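You operate a simulated robot arm through the tools that you are given. There is no shell and no other tool. Be economical: measure what you need, move in short steps, check, and stop when the job is done.

You run a simulated robot arm. Do the job below in one go: nothing can be reset, and whatever is moved stays where it is left.

Task
Put things in order on the folding table. At the end: the rubber block with the red grip stands on top of the yellow pack of corn; the wooden tamper stands where the clip label reading fruit stood; one of the grey cells from the folding table is on top of the blue drink carton (marked "MILK"); the clip label reading fruit stands where the blue ice pack stood; the blue ice pack from the folding table stands where the rubber block with the red grip stood; whatever was shut is shut again. Leave all else as you found it, and nothing knocked over.

The check looks at the end state, three seconds after you hand in, the way a careful person would. Anything else that was tipped, shoved, dropped, spilled or broken makes it a failure.

Robot
A 7-joint arm with a two-finger parallel gripper, fixed in place. Base frame: the origin is at the foot of the arm, x ahead of it, y to its left, z up; the work surface is at about z = 0. Lengths are in mm, angles in degrees, forces in N, time in s.
With the tool pointing down near the work surface it reaches from about 220 to 580 mm from the base axis. Its first joint turns from -66.0 to 66.0 degrees. Payload 2.5 kg.
Tool frame: the origin (TCP) lies between the finger pads and is the grasp point; the fingertips stand 23 mm ahead of it; z points along the fingers, y is the line along which they close. Largest opening 94 mm; finger width 38, thickness 10; the body of the gripper, 54 by 96 mm, starts 39 mm behind the TCP.
Orientation is told as [roll, pitch, yaw] about the base's x, y, z axes, in that order, counted from this pose: with the fingers straight down and closing along the base's y, the tool's x points along the base's -x, its y along +y and its z along -z.

Tools
- The arm moves only by the tool move_arm. Its arguments are lists of equal length, an entry for each row: "dr": the turn, a rotation vector about the base's x, y, z in degrees, a list of three; "linear": the shift along the base's x, y, z in mm, a list of three; "grip": the finger opening in mm, from 0 to 94. In form: {"dr": [[rx, ry, rz], ...], "linear": [[x, y, z], ...], "grip": [grip, ...]}. A call has 1 to 10 rows; each row shifts and turns the commanded pose from where the row before left it. A row lasts 0.2 s, in which the tool goes at most 50 mm and 8.6 degrees; a call with a longer step from one row to the next is refused whole, and so is a gripper value outside its range. Where a pose cannot be reached the arm comes as near as it can. A force on the tool above 40 N (or 10 N above the force at the start of the call, whichever is more), or a blocked arm, ends the call early, and 0.2 s more pass. Each finger travels about 108 mm/s and halts on what it meets, pressing with about 34 N; the grip force reading is that of the motor and also rises with nothing between the fingers. The clock runs only during rows and for 0.2 s after the last one: add rows that do not move to give the fingers time. It gives the time, the measured TCP pose, the force on the tool (base axes), the opening and the grip force at its end, in the units of the frame above (readings bear some noise), and new pictures: "show" is both (left out), scene, wrist or none.
- Cameras (640 x 400 px; columns grow to the right, rows downward): "scene" is fixed at [100.6, -405.3, 532.3]; the picture's right is [0.92, -0.40, 0.00], its down [-0.28, -0.65, -0.71] and it looks along [0.28, 0.65, -0.71] (base axes); focal length 288 px, centre (320, 200). "wrist" rides on the gripper at [86, 16, -75] in the tool frame; the picture's right is [-0.18, 0.98, 0.00], its down [-0.58, -0.11, -0.81] and it looks along [-0.79, -0.15, 0.59] (tool axes); focal length 243 px, centre (320, 200). There is no depth. A picture from a camera that has moved, and an enlarged one, comes with that camera's place and axes in the base frame and with its lens.
- zoom(camera, box): a new picture of the part [left, top, right, bottom] of that camera's present view, enlarged. No time passes.
- sign_off(): hands the job in; it is judged then, once.

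Go step by step. Nothing tells you positions but the pictures and the camera data: compare them with the known pose of the tool, close in by small moves and look again before you grip or let go. The budget is 120 turns and 170 pictures, counting those below and the enlarged ones. Unless the task says otherwise, let go and move clear before handing in.

The tools are called as a command line: name --argument value ..., lists and objects as JSON in quotes. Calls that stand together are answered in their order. move_arm: Moves the arm, as the interface text tells. Its arguments: {"type":"object","properties":{"dr":{"type":"array"},"linear":{"type":"array"},"grip":{"type":"array"},"show":{"type":"string","enum":["both","scene","wrist","none"]}},"required":["dr","linear","grip"]} The other tools are called the same way: zoom (camera, box) takes an enlarged picture of a part of a camera's view; sign_off () hands the job in.

At the start:

```text
time_s: 0.0
tcp_pos: [386.5, -80.2, 289.1]
tool_rot: [0.0, 0.0, 0.0]
contact_force: [-0.5, 0.2, 0.9]
opening: 94.0
gripper_force: 0.1
```

scene: 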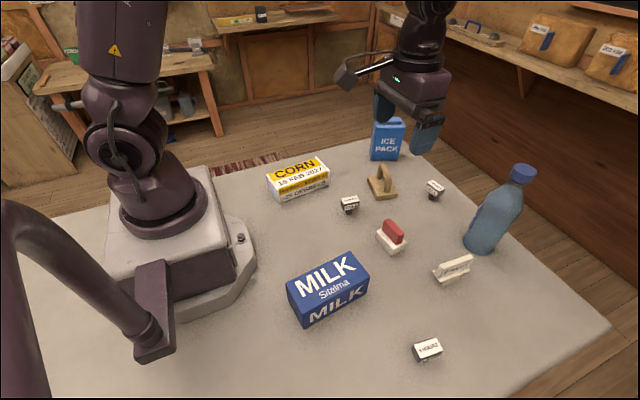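
wrist: 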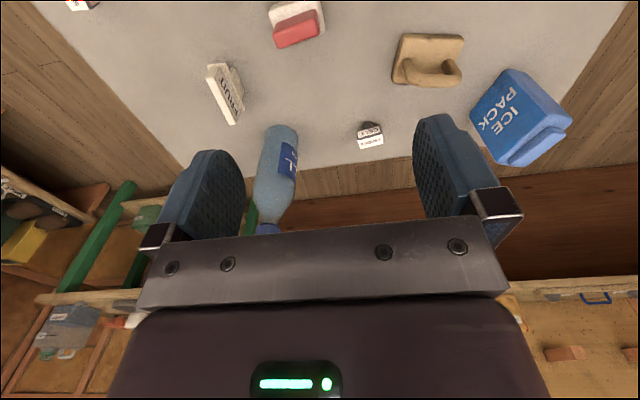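

I see the table with the corn pack, milk carton, ice pack, tamper, red-grip block, fruit label and some small cells or label blocks. I'll zoom in to measure them.

zoom --camera "scene" --box '[320, 110, 480, 210]'

zoom --camera "scene" --box '[360, 200, 520, 300]'

zoom --camera "scene" --box '[260, 140, 420, 240]'

zoom --camera "scene" --box '[280, 240, 472, 360]'

zoom --camera "wrist" --box '[180, 0, 580, 250]'

```text
4.00 times, centred on (400, 160) of scene
camera zoom: at [100.6, -405.3, 532.3], right [0.92, -0.4, 0.0], down [-0.28, -0.65, -0.71], along [0.28, 0.65, -0.71], focal length 1153 px, centre (0, 360)
```

zoom: 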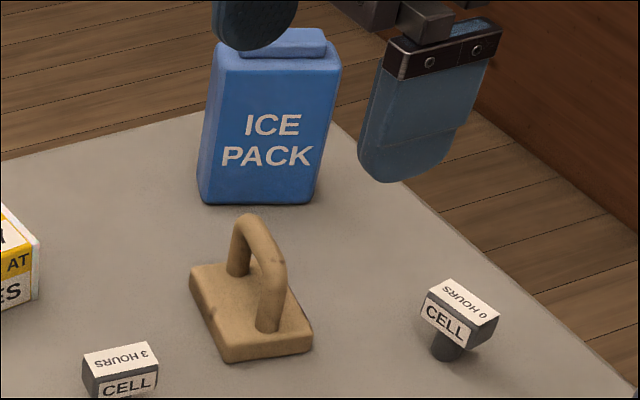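

```text
4.00 times, centred on (440, 250) of scene
camera zoom: at [100.6, -405.3, 532.3], right [0.92, -0.4, 0.0], down [-0.28, -0.65, -0.71], along [0.28, 0.65, -0.71], focal length 1153 px, centre (-160, 0)
```

zoom: 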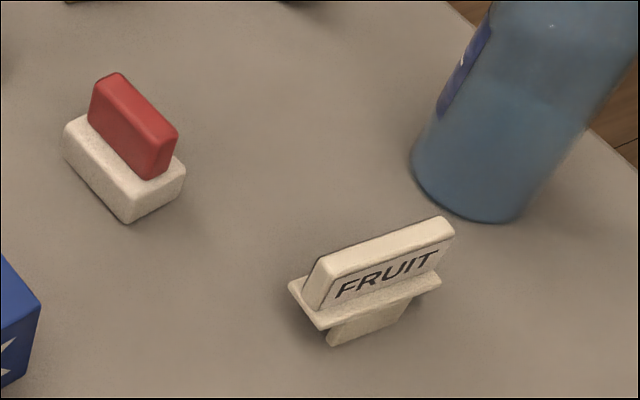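

```text
4.00 times, centred on (340, 190) of scene
camera zoom: at [100.6, -405.3, 532.3], right [0.92, -0.4, 0.0], down [-0.28, -0.65, -0.71], along [0.28, 0.65, -0.71], focal length 1153 px, centre (240, 240)
```

zoom: 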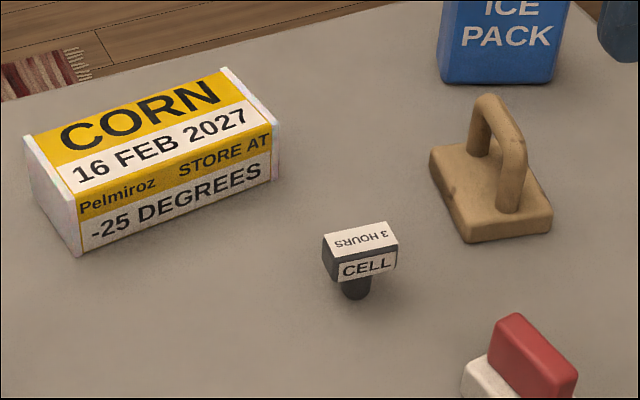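

```text
3.33 times, centred on (376, 300) of scene
camera zoom: at [100.6, -405.3, 532.3], right [0.92, -0.4, 0.0], down [-0.28, -0.65, -0.71], along [0.28, 0.65, -0.71], focal length 960 px, centre (133, -133)
```

zoom: 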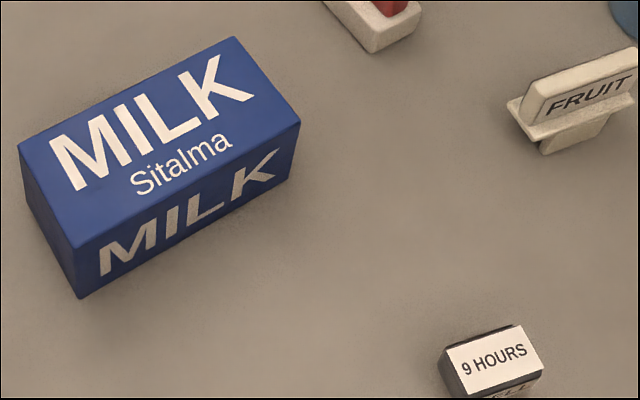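

```text
1.60 times, centred on (380, 125) of wrist
camera zoom: at [299.5, -63.7, 362.9], right [0.18, 0.98, 0.0], down [0.58, -0.11, 0.81], along [0.79, -0.15, -0.59], focal length 388 px, centre (224, 320)
```

zoom: 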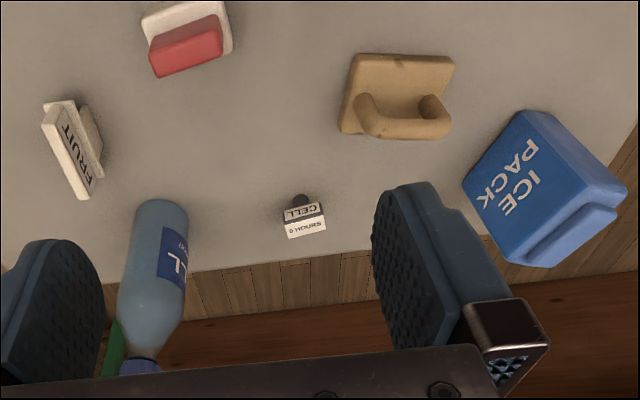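

All the objects are roughly located. The red-grip block is near (404, -109), so I'm moving above it to look through the wrist camera.

move_arm --dr '[[0, 0, 0], [0, 0, 0], [0, 0, 0], [0, 0, 0]]' --linear '[[8, -15, -37], [8, -15, -37], [0, 0, -36], [0, 0, 0]]' --grip '[94, 94, 94, 94]'

```text
time_s: 1.0
tcp_pos: [401.7, -108.8, 180.0]
tool_rot: [0.0, 0.0, 0.0]
contact_force: [0.3, 0.4, -0.1]
opening: 94.0
gripper_force: 0.1
camera wrist: at [315.5, -92.9, 252.9], right [0.18, 0.98, 0.0], down [0.58, -0.11, 0.81], along [0.79, -0.15, -0.59], focal length 243 px, centre (320, 200)
```

scene: 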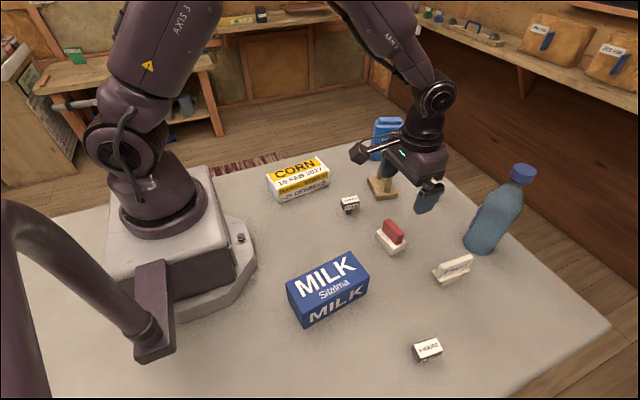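
wrist: 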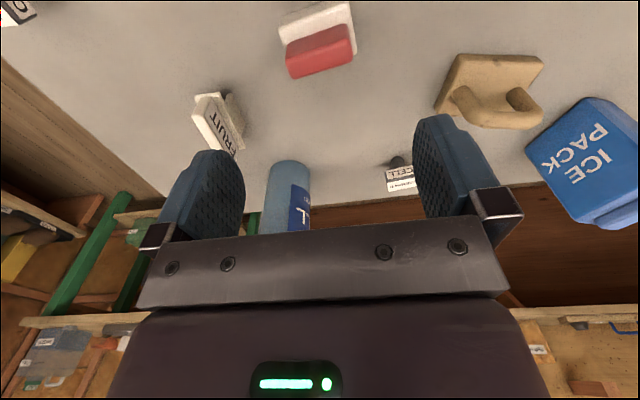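

The arm is now above the block. I'll zoom the wrist view for an accurate fix.

zoom --camera "wrist" --box '[240, 0, 400, 100]'

zoom --camera "wrist" --box '[380, 30, 640, 240]'

```text
4.00 times, centred on (320, 50) of wrist
camera zoom: at [315.5, -92.9, 252.9], right [0.18, 0.98, 0.0], down [0.58, -0.11, 0.81], along [0.79, -0.15, -0.59], focal length 970 px, centre (320, 800)
```

zoom: 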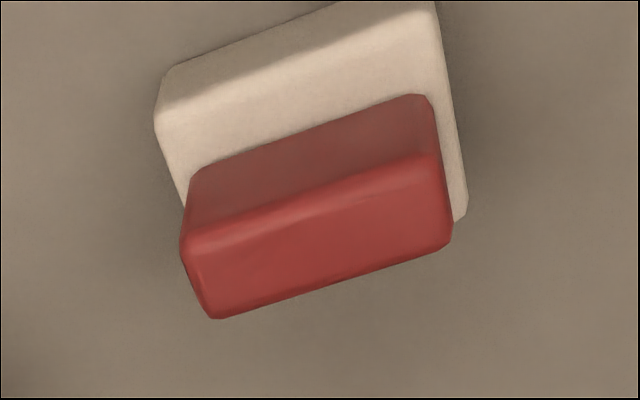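

```text
1.90 times, centred on (510, 135) of wrist
camera zoom: at [315.5, -92.9, 252.9], right [0.18, 0.98, 0.0], down [0.58, -0.11, 0.81], along [0.79, -0.15, -0.59], focal length 462 px, centre (-42, 324)
```

zoom: 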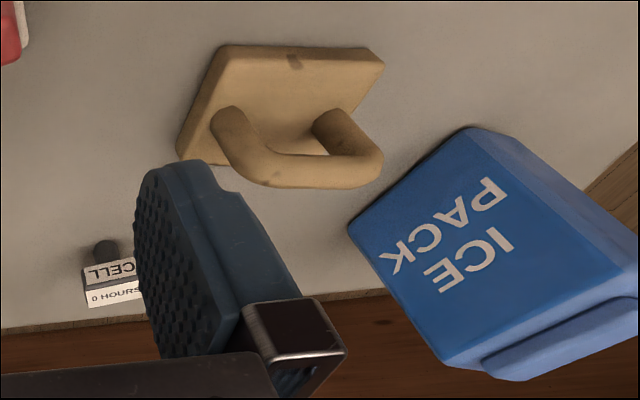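

The block is centred at about (401.5, -108.5), about 55 mm along y, 52 mm tall and yawed about 7°. I'll turn the tool to match, descend with the fingers over its ends, and look before closing.

move_arm --dr '[[0, 0, 7], [0, 0, 0], [0, 0, 0], [0, 0, 0], [0, 0, 0]]' --linear '[[0, 0, -40], [0, 0, -40], [0, 0, -40], [0, 0, -26], [0, 0, 0]]' --grip '[94, 94, 94, 94, 94]'

```text
time_s: 2.2
tcp_pos: [400.8, -109.7, 33.9]
tool_rot: [0.0, 0.1, 7.0]
contact_force: [0.3, -0.5, -0.9]
opening: 94.0
gripper_force: 0.1
camera wrist: at [314.1, -104.4, 106.9], right [0.06, 1.0, 0.0], down [0.59, -0.04, 0.81], along [0.81, -0.05, -0.59], focal length 243 px, centre (320, 200)
```

scene: 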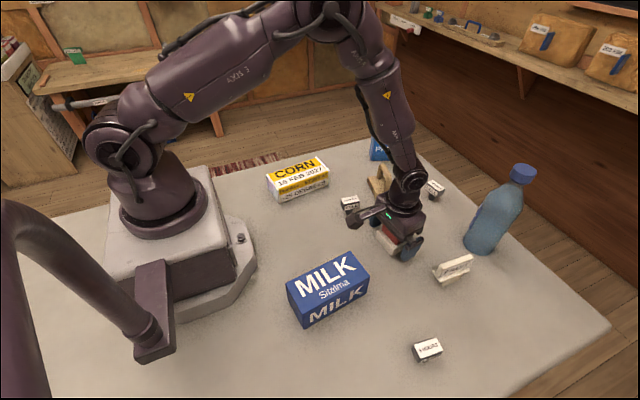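
wrist: 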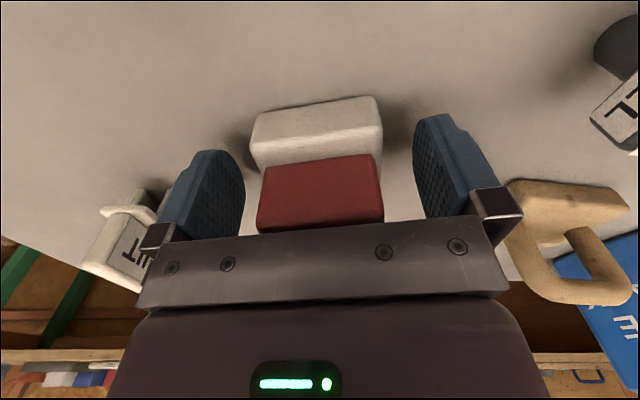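

The block sits between the fingers and is turned a few more degrees than I thought. I'll add 5° of yaw and close.

move_arm --dr '[[0, 0, 5], [0, 0, 0], [0, 0, 0], [0, 0, 0]]' --linear '[[0, 0, 0], [0, 0, 0], [0, 0, 0], [0, 0, 0]]' --grip '[94, 70, 40, 40]' --show "wrist"

```text
time_s: 3.2
tcp_pos: [402.2, -110.0, 33.2]
tool_rot: [0.0, 0.0, 12.0]
contact_force: [-0.2, 0.0, 0.8]
opening: 61.9
gripper_force: 33.9
camera wrist: at [314.0, -112.0, 107.0], right [-0.02, 1.0, 0.0], down [0.59, 0.01, 0.81], along [0.81, 0.02, -0.59], focal length 243 px, centre (320, 200)
```

wrist: 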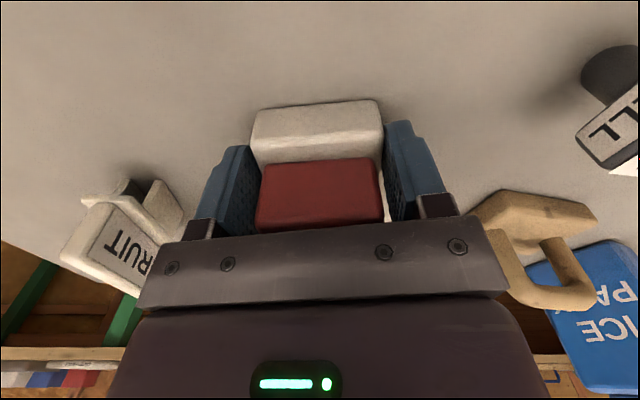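

The block is gripped. I'll lift it and carry it over the corn pack, which is centred near (280, 155) with its top at about z = 48.

move_arm --dr '[[0, 0, 0], [0, 0, 0], [0, 0, -1], [0, 0, -1], [0, 0, -1], [0, 0, -1], [0, 0, -1], [0, 0, -1], [0, 0, 0]]' --linear '[[0, 0, 45], [0, 0, 45], [-20.3, 44.2, 0], [-20.3, 44.2, 0], [-20.3, 44.2, 0], [-20.3, 44.2, 0], [-20.3, 44.2, 0], [-20.3, 44.2, 0], [0, 0, 0]]' --grip '[40, 40, 40, 40, 40, 40, 40, 40, 40]'

```text
time_s: 5.2
tcp_pos: [279.7, 157.0, 123.4]
tool_rot: [-0.1, 0.0, 5.9]
contact_force: [-0.3, 0.3, 0.1]
opening: 40.3
gripper_force: 0.1
camera wrist: at [191.5, 164.0, 196.4], right [0.08, 1.0, 0.0], down [0.59, -0.05, 0.81], along [0.8, -0.07, -0.59], focal length 243 px, centre (320, 200)
```

scene: 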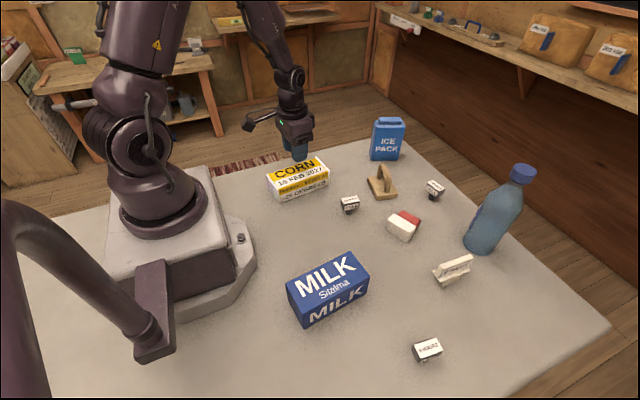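
wrist: 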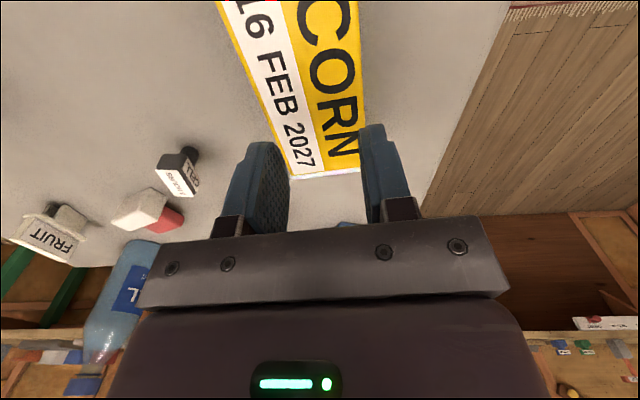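

The block slipped out while lifting and is lying on its side. I'll look closely before recovering it.

zoom --camera "scene" --box '[360, 190, 456, 250]'

zoom --camera "wrist" --box '[90, 140, 218, 240]'

```text
6.67 times, centred on (408, 220) of scene
camera zoom: at [100.6, -405.2, 532.3], right [0.92, -0.4, 0.0], down [-0.28, -0.65, -0.71], along [0.28, 0.65, -0.71], focal length 1921 px, centre (-267, 67)
```

zoom: 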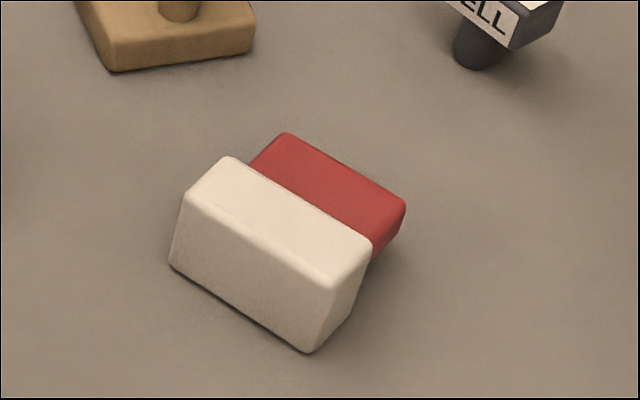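

```text
4.00 times, centred on (154, 190) of wrist
camera zoom: at [191.5, 164.0, 196.4], right [0.08, 1.0, 0.0], down [0.59, -0.05, 0.81], along [0.8, -0.07, -0.59], focal length 970 px, centre (984, 240)
```

zoom: 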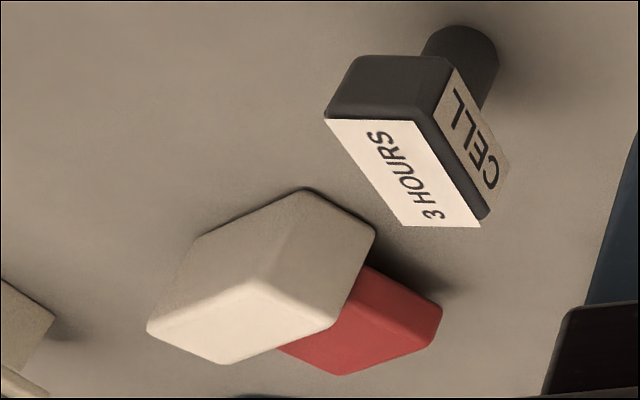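

The block lies on its side near (430, -92) with the red grip pointing at about 24° azimuth. I'll go back above it and look before standing it up with a tilted grasp.

move_arm --dr '[[0, 0, 2.6], [0, 0, 2.6], [0, 0, 2.6], [0, 0, 2.6], [0, 0, 2.6], [0, 0, 2.6], [0, 0, 2.5], [0, 0, 0]]' --linear '[[20, -36, 8], [20, -36, 8], [20, -36, 6], [20, -36, 6], [20, -36, 0], [20, -36, 0], [20, -34, 0], [0, 0, 0]]' --grip '[50, 60, 70, 80, 94, 94, 94, 94]' --show "wrist"

zoom --camera "wrist" --box '[220, 0, 412, 120]'

```text
time_s: 7.0
tcp_pos: [418.9, -94.6, 151.0]
tool_rot: [0.0, 0.0, 24.3]
contact_force: [0.0, 0.1, 0.0]
opening: 93.8
gripper_force: 0.0
camera wrist: at [334.0, -115.8, 224.3], right [-0.23, 0.97, 0.0], down [0.58, 0.14, 0.81], along [0.78, 0.19, -0.59], focal length 243 px, centre (320, 200)
```

wrist: 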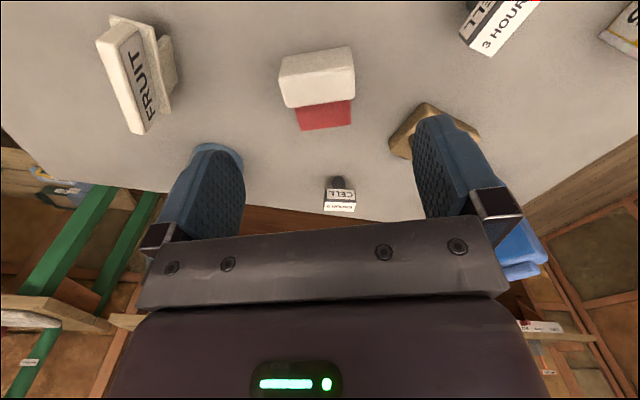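

```text
3.33 times, centred on (316, 60) of wrist
camera zoom: at [334.0, -115.8, 224.3], right [-0.23, 0.97, 0.0], down [0.58, 0.14, 0.81], along [0.78, 0.19, -0.59], focal length 809 px, centre (333, 667)
```

zoom: 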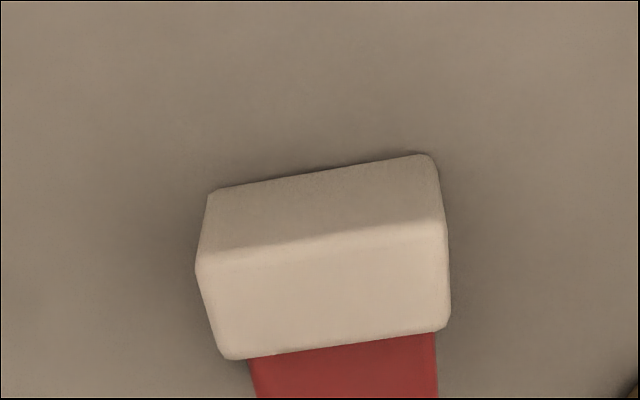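

From above, the block's bottom edge runs from (434, -124) to (412, -70), its yaw is about 22° and it is 37 mm high. I'll tilt the tool 35° inward over it.

move_arm --dr '[[0, 0, -2], [-2.62, 6.49, 0], [-2.62, 6.49, 0], [-2.62, 6.49, 0], [-2.62, 6.49, 0], [-2.62, 6.49, 0], [0, 0, 0], [0, 0, 0]]' --linear '[[16, 2.3, 0], [0, 0, 0], [0, 0, 0], [0, 0, 0], [0, 0, 0], [0, 0, -30], [0, 0, -20], [0, 0, 0]]' --grip '[94, 94, 94, 94, 94, 94, 94, 94]'

```text
time_s: 8.8
tcp_pos: [436.3, -92.2, 101.5]
tool_rot: [0.0, 35.0, 22.1]
contact_force: [0.3, -0.4, 1.0]
opening: 94.1
gripper_force: 0.0
camera wrist: at [403.8, -87.4, 211.3], right [-0.23, 0.97, -0.1], down [0.91, 0.25, 0.33], along [0.34, -0.02, -0.94], focal length 243 px, centre (320, 200)
```

scene: 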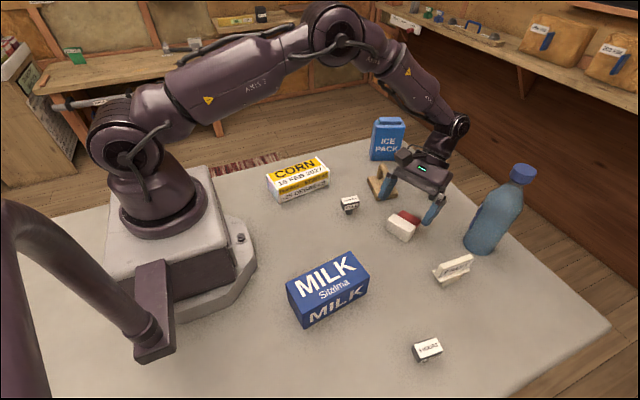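
wrist: 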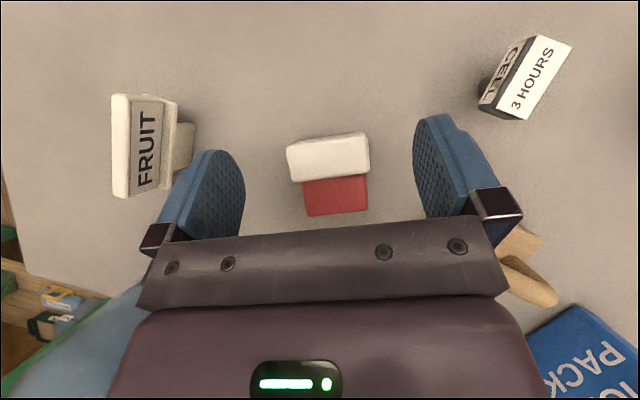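

The tilt works, and the fingers straddle the block in line with it. I'll lower the tool and close.

move_arm --dr '[[0, 0, 0], [0, 0, 0], [0, 0, 0], [0, 0, 0]]' --linear '[[0, 0, -35], [0, 0, -25], [0, 0, -7], [0, 0, 0]]' --grip '[94, 94, 94, 94]'

```text
time_s: 9.8
tcp_pos: [435.9, -93.4, 35.3]
tool_rot: [0.2, 35.0, 22.1]
contact_force: [-1.0, 0.4, -0.4]
opening: 93.6
gripper_force: 0.1
camera wrist: at [403.4, -88.0, 143.9], right [-0.23, 0.97, -0.1], down [0.91, 0.25, 0.33], along [0.34, -0.02, -0.94], focal length 243 px, centre (320, 200)
```

scene: 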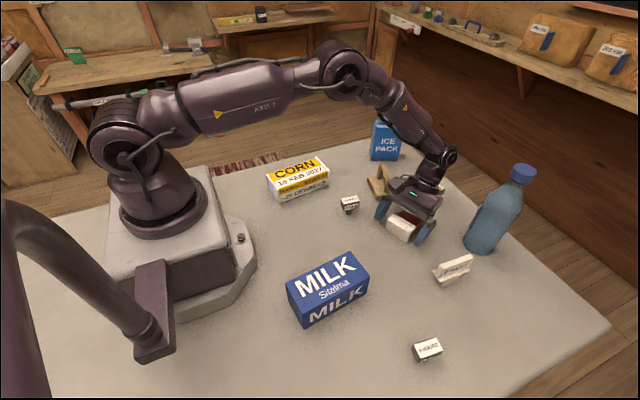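
wrist: 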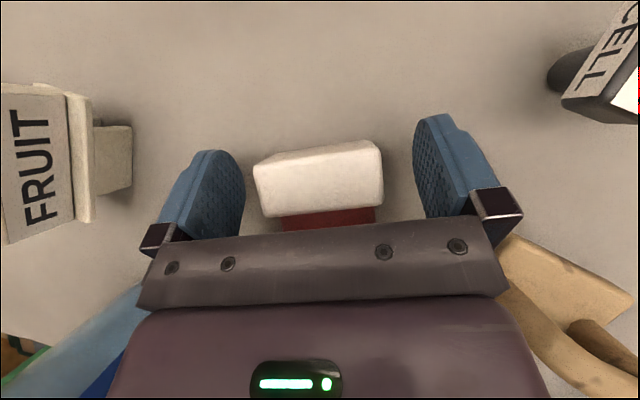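

The position looks good, so I'm closing on the block's ends.

move_arm --dr '[[0, 0, 0], [0, 0, 0], [0, 0, 0], [0, 0, 0], [0, 0, 0]]' --linear '[[0, 0, 0], [0, 0, 0], [0, 0, 0], [0, 0, 0], [0, 0, 0]]' --grip '[75, 55, 45, 40, 40]' --show "wrist"

```text
time_s: 11.0
tcp_pos: [434.6, -92.7, 35.2]
tool_rot: [0.1, 35.0, 22.1]
contact_force: [-1.0, -0.8, 0.6]
opening: 59.7
gripper_force: 33.7
camera wrist: at [403.4, -88.0, 144.1], right [-0.23, 0.97, -0.1], down [0.91, 0.25, 0.33], along [0.34, -0.02, -0.94], focal length 243 px, centre (320, 200)
```

wrist: 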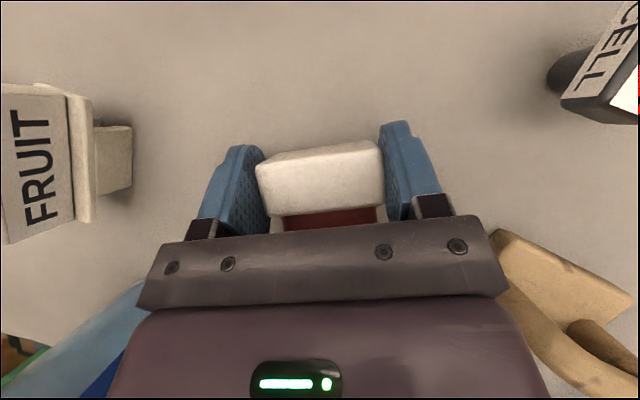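

Gripped at 59.7 mm. I'll lift slowly and check the hold.

move_arm --dr '[[0, 0, 0], [0, 0, 0], [0, 0, 0], [0, 0, 0], [0, 0, 0], [0, 0, 0], [0, 0, 0]]' --linear '[[0, 0, 4], [0, 0, 8], [0, 0, 12], [0, 0, 12], [0, 0, 10], [0, 0, 6], [0, 0, 0]]' --grip '[40, 40, 40, 40, 40, 40, 40]'

```text
time_s: 12.6
tcp_pos: [435.1, -92.2, 86.9]
tool_rot: [0.1, 35.0, 22.1]
contact_force: [0.0, 0.2, -0.4]
opening: 59.5
gripper_force: 34.2
camera wrist: at [404.0, -87.6, 196.0], right [-0.23, 0.97, -0.1], down [0.91, 0.25, 0.33], along [0.34, -0.02, -0.94], focal length 243 px, centre (320, 200)
```

scene: 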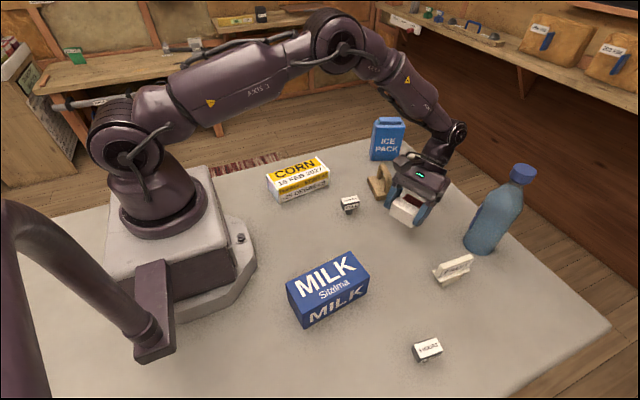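
wrist: 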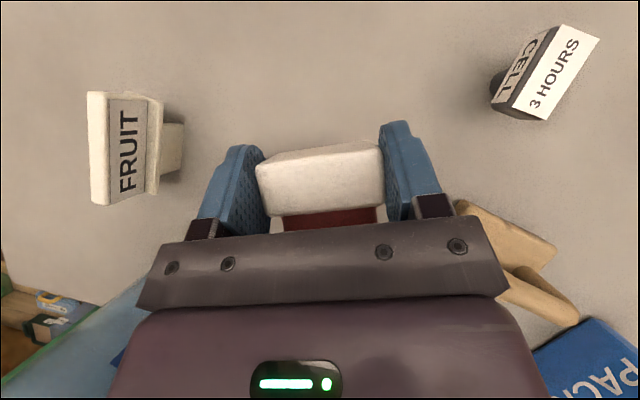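

Held firmly. I'll raise it and rotate 75° about the block's long axis so its base comes nearly underneath.

move_arm --dr '[[3.12, -7.72, 0], [3.12, -7.72, 0], [3.12, -7.72, 0], [3.12, -7.72, 0], [3.12, -7.72, 0], [3.12, -7.72, 0], [3.12, -7.72, 0], [3.12, -7.72, 0], [3.12, -7.72, 0], [0, 0, 0]]' --linear '[[1.5, 1, 10], [1.5, 1, 15], [1.5, 1, 15], [1.5, 1, 5], [1.5, 1, 0], [1.5, 1, 0], [1.5, 0, 0], [1.5, 0, 0], [1.5, 0, 0], [0, 0, 0]]' --grip '[40, 40, 40, 40, 40, 40, 40, 40, 40, 40]'

```text
time_s: 14.8
tcp_pos: [449.4, -85.9, 133.4]
tool_rot: [0.0, -40.1, 22.2]
contact_force: [0.6, -0.5, -0.6]
opening: 59.5
gripper_force: 34.4
camera wrist: at [337.9, -114.4, 132.1], right [-0.24, 0.96, 0.12], down [-0.03, -0.13, 0.99], along [0.97, 0.23, 0.06], focal length 243 px, centre (320, 200)
```

scene: 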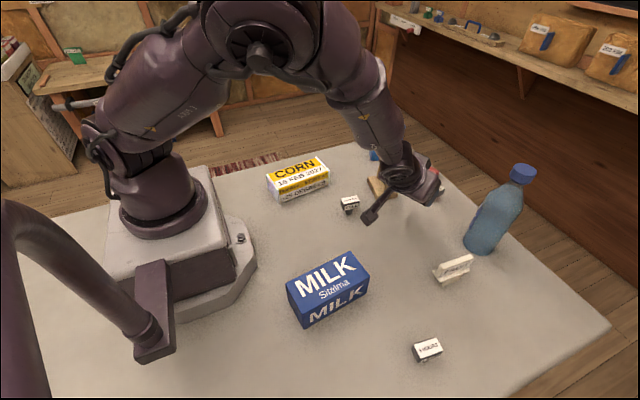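
wrist: 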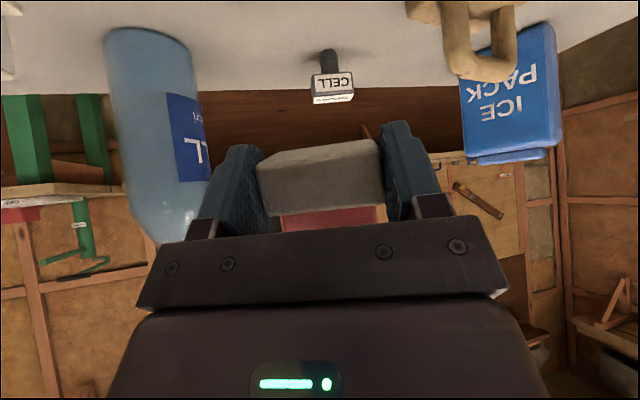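

The block is now held almost upright. I'll lower it toward the table.

move_arm --dr '[[0, 0, 0], [0, 0, 0], [0, 0, 0], [0, 0, 0], [0, 0, 0], [0, 0, 0], [0, 0, 0]]' --linear '[[0, 0, -15], [0, 0, -25], [0, 0, -25], [0, 0, -20], [0, 0, -10], [0, 0, -4], [0, 0, 0]]' --grip '[40, 40, 40, 40, 40, 40, 40]'

zoom --camera "scene" --box '[352, 160, 480, 240]'

```text
time_s: 16.4
tcp_pos: [448.9, -86.1, 32.9]
tool_rot: [-0.1, -40.0, 22.2]
contact_force: [0.4, -0.1, -1.1]
opening: 59.1
gripper_force: 33.8
camera wrist: at [338.0, -114.5, 32.9], right [-0.24, 0.96, 0.12], down [-0.03, -0.13, 0.99], along [0.97, 0.23, 0.06], focal length 243 px, centre (320, 200)
```

scene: 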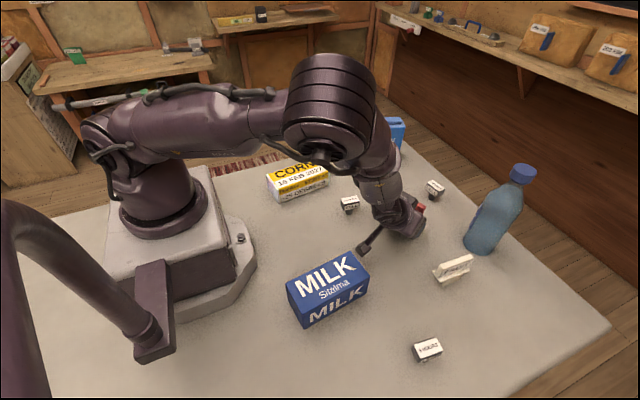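
wrist: 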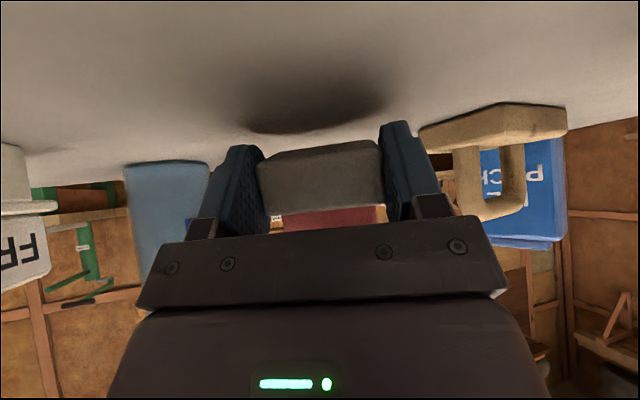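

```text
5.00 times, centred on (416, 200) of scene
camera zoom: at [100.6, -405.3, 532.3], right [0.92, -0.4, 0.0], down [-0.28, -0.65, -0.71], along [0.28, 0.65, -0.71], focal length 1441 px, centre (-160, 200)
```

zoom: 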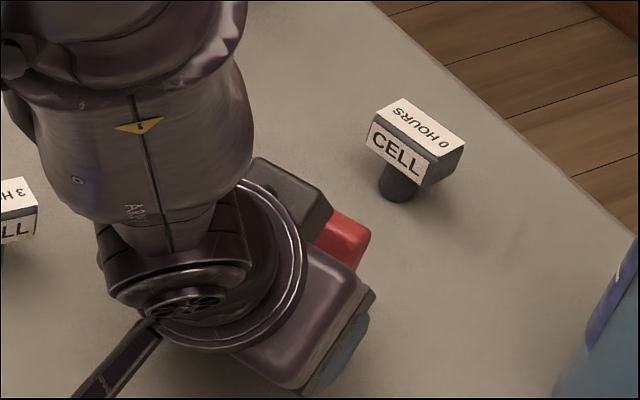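

I'll lower in small steps until it makes contact.

move_arm --dr '[[0, 0, 0], [0, 0, 0], [0, 0, 0], [0, 0, 0]]' --linear '[[0, 0, -3], [0, 0, -2], [0, 0, -2], [0, 0, 0]]' --grip '[40, 40, 40, 40]' --show "wrist"

zoom --camera "wrist" --box '[200, 80, 440, 230]'

```text
time_s: 17.1
tcp_pos: [450.2, -87.3, 29.3]
tool_rot: [-0.1, -40.0, 22.1]
contact_force: [-2.0, -0.9, 3.8]
opening: 59.1
gripper_force: 33.9
stopped in row 3: the force on the tool passed its limit (the readings are from after the stop); the commanded pose is now the measured one
camera wrist: at [337.9, -114.5, 29.8], right [-0.24, 0.96, 0.12], down [-0.03, -0.13, 0.99], along [0.97, 0.23, 0.06], focal length 243 px, centre (320, 200)
```

wrist: 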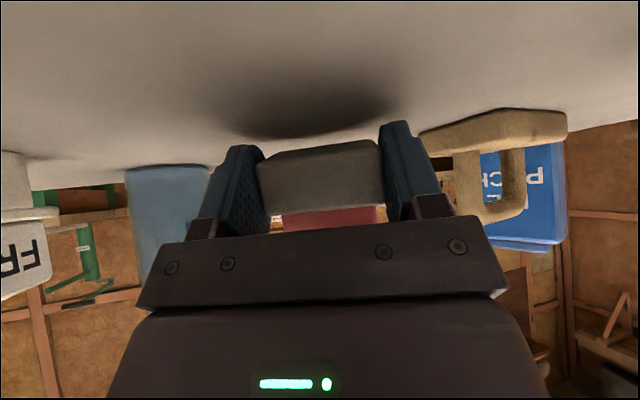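

```text
2.67 times, centred on (320, 155) of wrist
camera zoom: at [337.9, -114.5, 29.8], right [-0.24, 0.96, 0.12], down [-0.03, -0.13, 0.99], along [0.97, 0.23, 0.06], focal length 647 px, centre (320, 320)
```

zoom: 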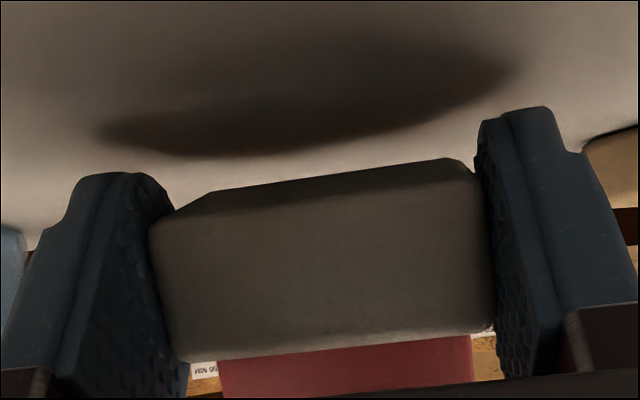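

The fingertips are touching the table with the base about 7 mm above it. I'll ease the grip open slowly so the block slides down.

move_arm --dr '[[0, 0, 0], [0, 0, 0], [0, 0, 0], [0, 0, 0], [0, 0, 0], [0, 0, 0], [0, 0, 0], [0, 0, 0]]' --linear '[[0, 0, 0], [0, 0, 0], [0, 0, 0], [0, 0, 0], [0, 0, 0], [0, 0, 0], [0, 0, 0], [0, 0, 0]]' --grip '[57, 58.5, 59, 59.5, 60, 61, 62, 64]'

```text
time_s: 18.9
tcp_pos: [450.0, -88.0, 30.4]
tool_rot: [0.0, -39.9, 22.0]
contact_force: [-2.9, -7.2, 8.3]
opening: 61.8
gripper_force: 0.0
camera wrist: at [338.2, -115.1, 29.7], right [-0.24, 0.96, 0.12], down [-0.03, -0.13, 0.99], along [0.97, 0.23, 0.06], focal length 243 px, centre (320, 200)
```

scene: 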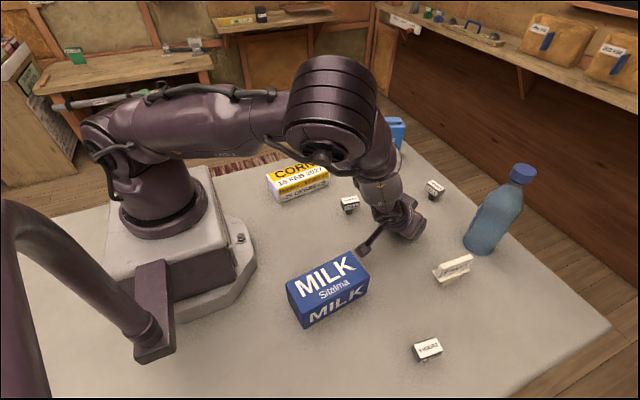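
wrist: 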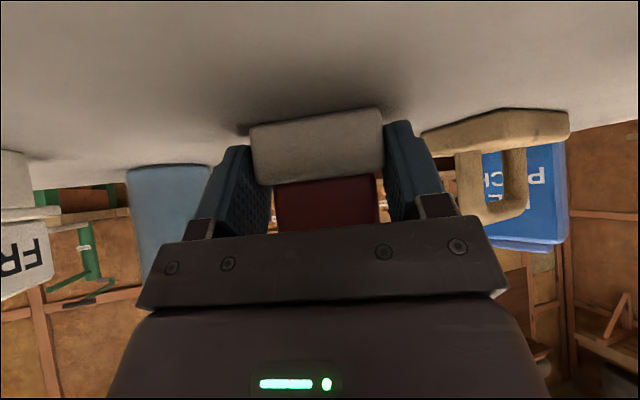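

The block looks upright. I'll open fully and back the tool off along its axis.

move_arm --dr '[[0, 0, 0], [0, 0, 0], [0, 0, 0], [0, 0, 0], [0, 0, 0], [0, 0, 0], [0, 0, 0]]' --linear '[[0, 0, 1], [0, 0, 0], [0, 0, 2], [-10, -4, 14], [-16, -7, 25], [-20, -8, 35], [0, 0, 0]]' --grip '[72, 85, 85, 85, 85, 85, 85]'

```text
time_s: 20.4
tcp_pos: [403.8, -105.1, 107.4]
tool_rot: [0.0, -40.1, 22.1]
contact_force: [-0.2, -0.5, 0.3]
opening: 84.9
gripper_force: 0.1
camera wrist: at [291.9, -132.8, 106.9], right [-0.24, 0.96, 0.12], down [-0.03, -0.13, 0.99], along [0.97, 0.23, 0.06], focal length 243 px, centre (320, 200)
```

scene: 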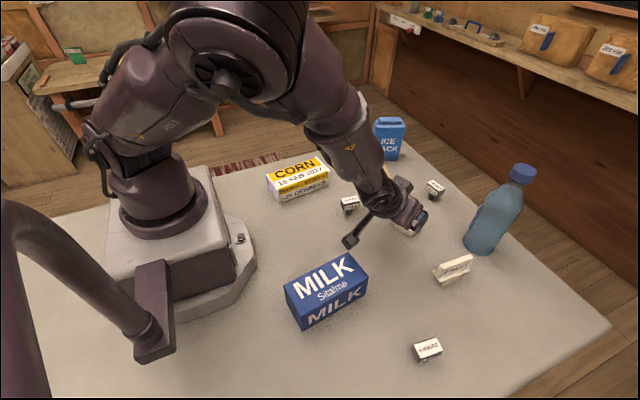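
wrist: 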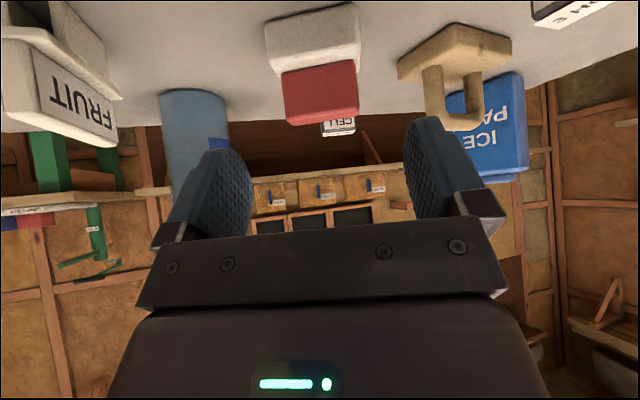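

The block stands upright. I want to check whether the milk carton was nudged, so I'm comparing with the earlier zoom.

zoom --camera "scene" --box '[280, 240, 472, 360]'

zoom --camera "wrist" --box '[220, 0, 412, 120]'

```text
3.33 times, centred on (376, 300) of scene
camera zoom: at [100.6, -405.3, 532.3], right [0.92, -0.4, 0.0], down [-0.28, -0.65, -0.71], along [0.28, 0.65, -0.71], focal length 960 px, centre (133, -133)
```

zoom: 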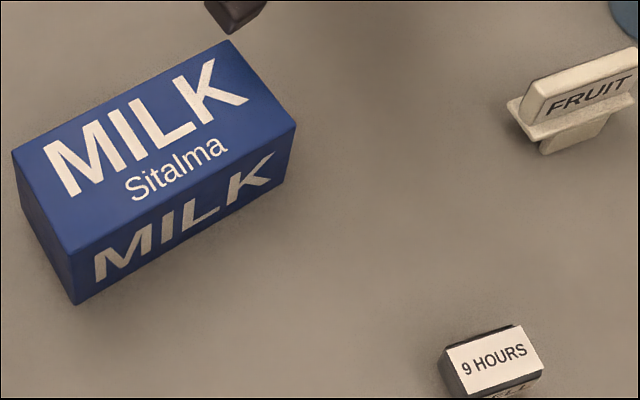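

```text
3.33 times, centred on (316, 60) of wrist
camera zoom: at [291.9, -132.8, 106.9], right [-0.24, 0.96, 0.12], down [-0.03, -0.13, 0.99], along [0.97, 0.23, 0.06], focal length 809 px, centre (333, 667)
```

zoom: 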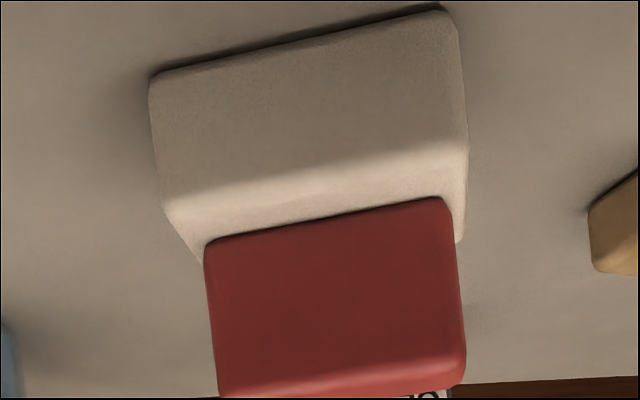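

The block is upright at about (460, -84), yaw 22°. The milk seems nudged by about 4–5 mm, and I'll correct that later. Next I'll straighten the tool above the block.

move_arm --dr '[[0, 0, 0], [-3, 7.42, 0], [-3, 7.42, 0], [-3, 7.42, 0], [-3, 7.42, 0], [-3, 7.42, 0], [0, 0, 0], [0, 0, 0]]' --linear '[[0, 0, 30], [5, 0, 30], [10, 4, 10], [12, 6, 0], [12, 6, 0], [10, 6, 0], [8, 0, 0], [0, 0, 0]]' --grip '[85, 85, 94, 94, 94, 94, 94, 94]'

zoom --camera "wrist" --box '[220, 0, 412, 120]'

```text
time_s: 22.2
tcp_pos: [460.5, -83.9, 177.9]
tool_rot: [0.1, 0.0, 22.1]
contact_force: [-0.6, 0.1, 0.2]
opening: 94.0
gripper_force: 0.1
camera wrist: at [374.6, -100.9, 249.9], right [-0.2, 0.98, 0.0], down [0.58, 0.12, 0.81], along [0.79, 0.16, -0.59], focal length 243 px, centre (320, 200)
```

scene: 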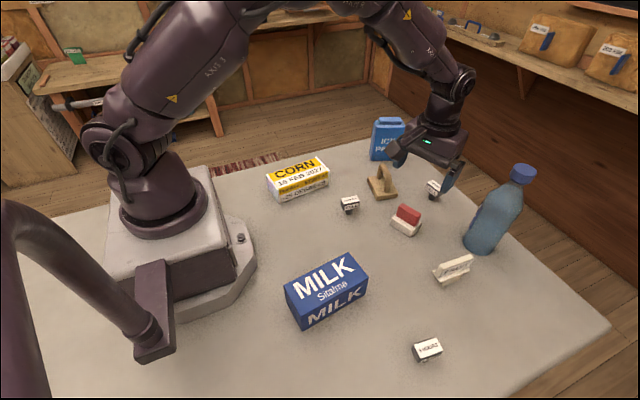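
wrist: 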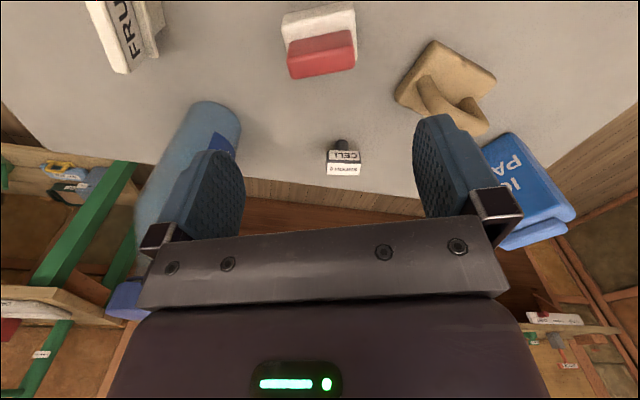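

```text
3.33 times, centred on (316, 60) of wrist
camera zoom: at [374.6, -100.9, 249.9], right [-0.2, 0.98, 0.0], down [0.58, 0.12, 0.81], along [0.79, 0.16, -0.59], focal length 809 px, centre (333, 667)
```

zoom: 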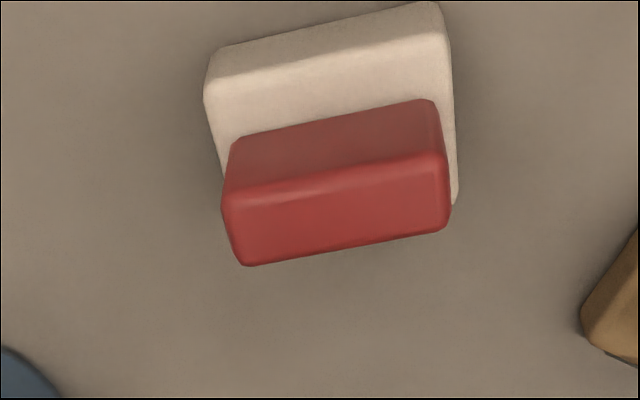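

The estimate is confirmed at (459.5, -83.5). I'll descend low over the ends to get good pad overlap, and close.

move_arm --dr '[[0, 0, 0], [0, 0, 0], [0, 0, 0], [0, 0, 0], [0, 0, 0], [0, 0, 0], [0, 0, 0], [0, 0, 0], [0, 0, 0]]' --linear '[[-1, 0.4, -45], [0, 0, -45], [0, 0, -40], [0, 0, -17], [0, 0, -5.5], [0, 0, 0], [0, 0, 0], [0, 0, 0], [0, 0, 0]]' --grip '[94, 94, 94, 94, 94, 75, 55, 45, 40]'

```text
time_s: 24.2
tcp_pos: [459.4, -83.2, 24.4]
tool_rot: [0.0, 0.0, 22.1]
contact_force: [0.3, -0.4, 0.0]
opening: 59.4
gripper_force: 33.9
camera wrist: at [373.5, -100.8, 97.0], right [-0.2, 0.98, 0.0], down [0.58, 0.12, 0.81], along [0.79, 0.16, -0.59], focal length 243 px, centre (320, 200)
```

scene: 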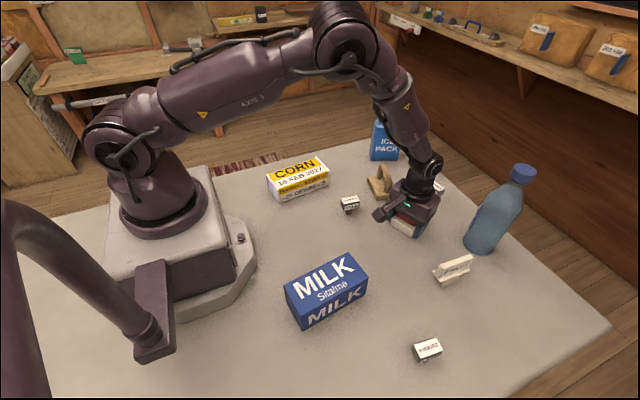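
wrist: 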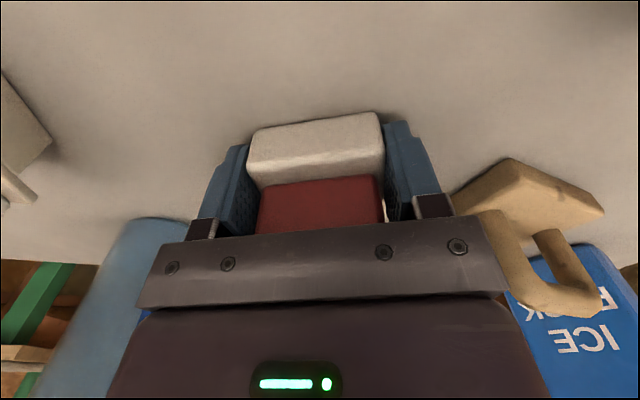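

Gripped at 59.4 mm with full overlap. I'll lift slowly and check.

move_arm --dr '[[0, 0, 0], [0, 0, 0], [0, 0, 0], [0, 0, 0], [0, 0, 0], [0, 0, 0], [0, 0, 0], [0, 0, 0]]' --linear '[[0, 0, 4], [0, 0, 10], [0, 0, 18], [0, 0, 20], [0, 0, 20], [0, 0, 18], [0, 0, 10], [0, 0, 0]]' --grip '[40, 40, 40, 40, 40, 40, 40, 40]' --show "wrist"

```text
time_s: 26.1
tcp_pos: [459.9, -83.6, 124.0]
tool_rot: [0.0, 0.0, 22.0]
contact_force: [0.1, -0.2, -0.9]
opening: 59.5
gripper_force: 33.6
camera wrist: at [373.8, -100.8, 197.0], right [-0.2, 0.98, 0.0], down [0.58, 0.12, 0.81], along [0.79, 0.16, -0.59], focal length 243 px, centre (320, 200)
```

wrist: 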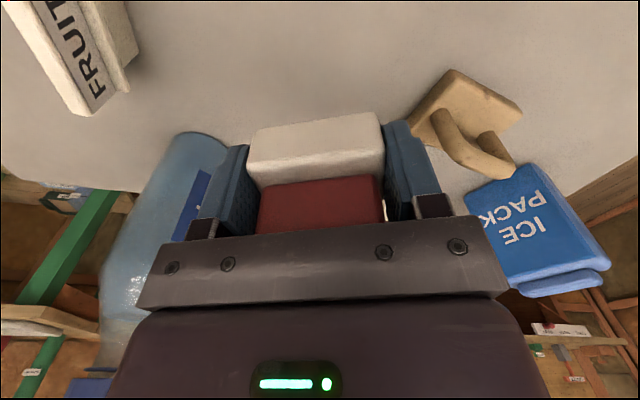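

The hold is good. I'll carry it to above the corn.

move_arm --dr '[[0, 0, -1], [0, 0, -1.5], [0, 0, -2], [0, 0, -2], [0, 0, -2], [0, 0, -2], [0, 0, -2], [0, 0, -2], [0, 0, -1], [0, 0, -0.5]]' --linear '[[-9, 12, 2], [-18, 24, 0], [-21, 28, 0], [-24, 31.5, 0], [-24, 32, 0], [-24, 32, 0], [-22, 29, 0], [-19, 25, 0], [-13, 17, 0], [-6, 8.5, 0]]' --grip '[40, 40, 40, 40, 40, 40, 40, 40, 40, 40]'

```text
time_s: 28.2
tcp_pos: [280.4, 156.7, 123.8]
tool_rot: [0.0, 0.0, 6.1]
contact_force: [0.3, -0.3, -1.0]
opening: 59.3
gripper_force: 34.1
camera wrist: at [192.7, 163.3, 198.6], right [0.08, 1.0, 0.0], down [0.59, -0.05, 0.81], along [0.8, -0.06, -0.59], focal length 243 px, centre (320, 200)
```

scene: 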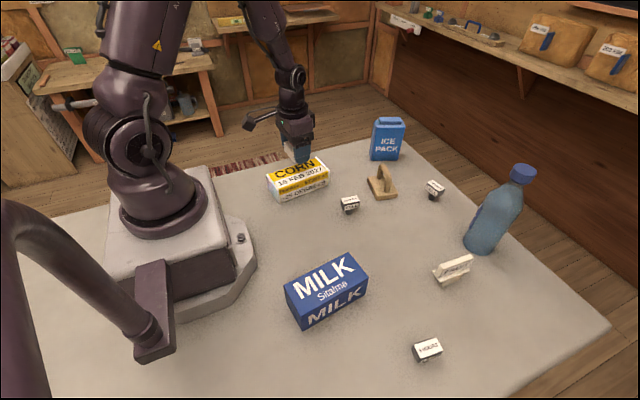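
wrist: 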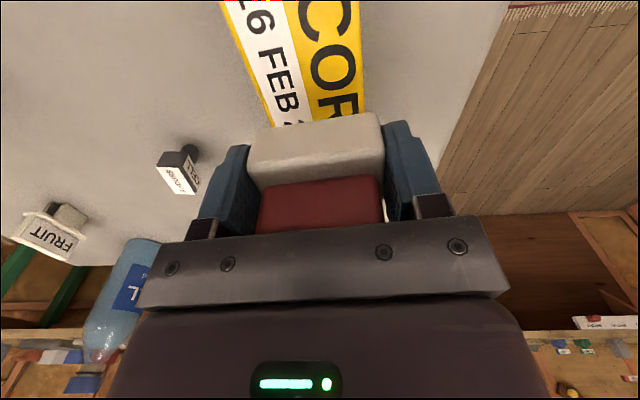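

I'm above the corn. I'll shift slightly in y and lower to just above its top.

move_arm --dr '[[0, 0, 0], [0, 0, 0], [0, 0, 0], [0, 0, 0], [0, 0, 0]]' --linear '[[0, -6, -10], [0, 0, -15], [0, 0, -12], [0, 0, -8], [0, 0, 0]]' --grip '[40, 40, 40, 40, 40]'

zoom --camera "scene" --box '[240, 110, 368, 210]'

```text
time_s: 29.4
tcp_pos: [280.3, 150.1, 80.4]
tool_rot: [0.0, 0.1, 6.2]
contact_force: [-0.6, 0.3, -0.8]
opening: 59.1
gripper_force: 34.2
camera wrist: at [192.3, 156.6, 153.2], right [0.08, 1.0, 0.0], down [0.59, -0.05, 0.81], along [0.8, -0.06, -0.59], focal length 243 px, centre (320, 200)
```

scene: 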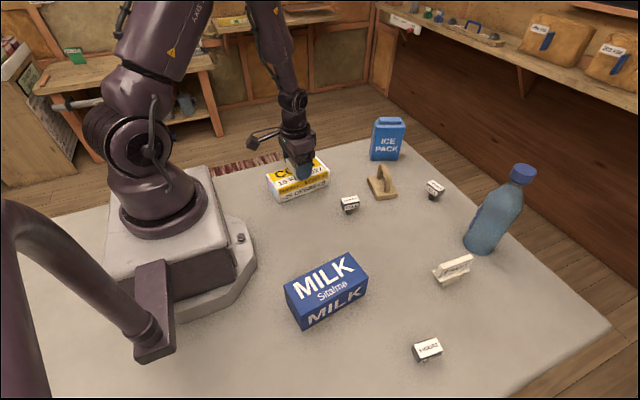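
wrist: 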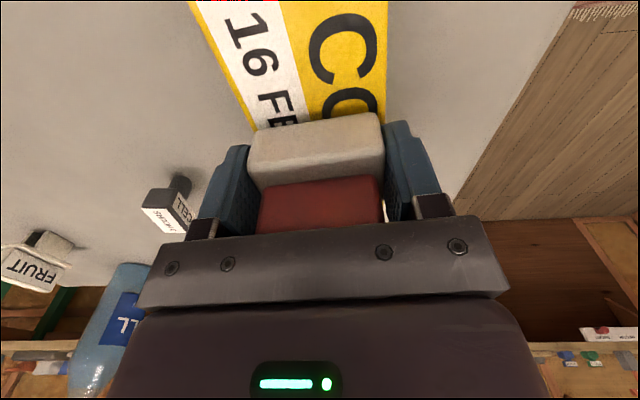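

```text
4.00 times, centred on (304, 160) of scene
camera zoom: at [100.6, -405.2, 532.3], right [0.92, -0.4, 0.0], down [-0.28, -0.65, -0.71], along [0.28, 0.65, -0.71], focal length 1153 px, centre (384, 360)
```

zoom: 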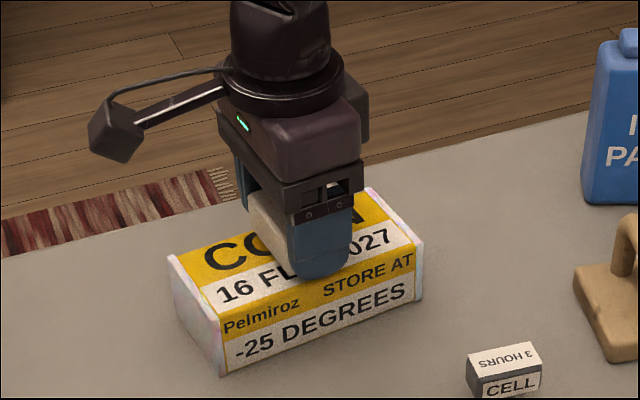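

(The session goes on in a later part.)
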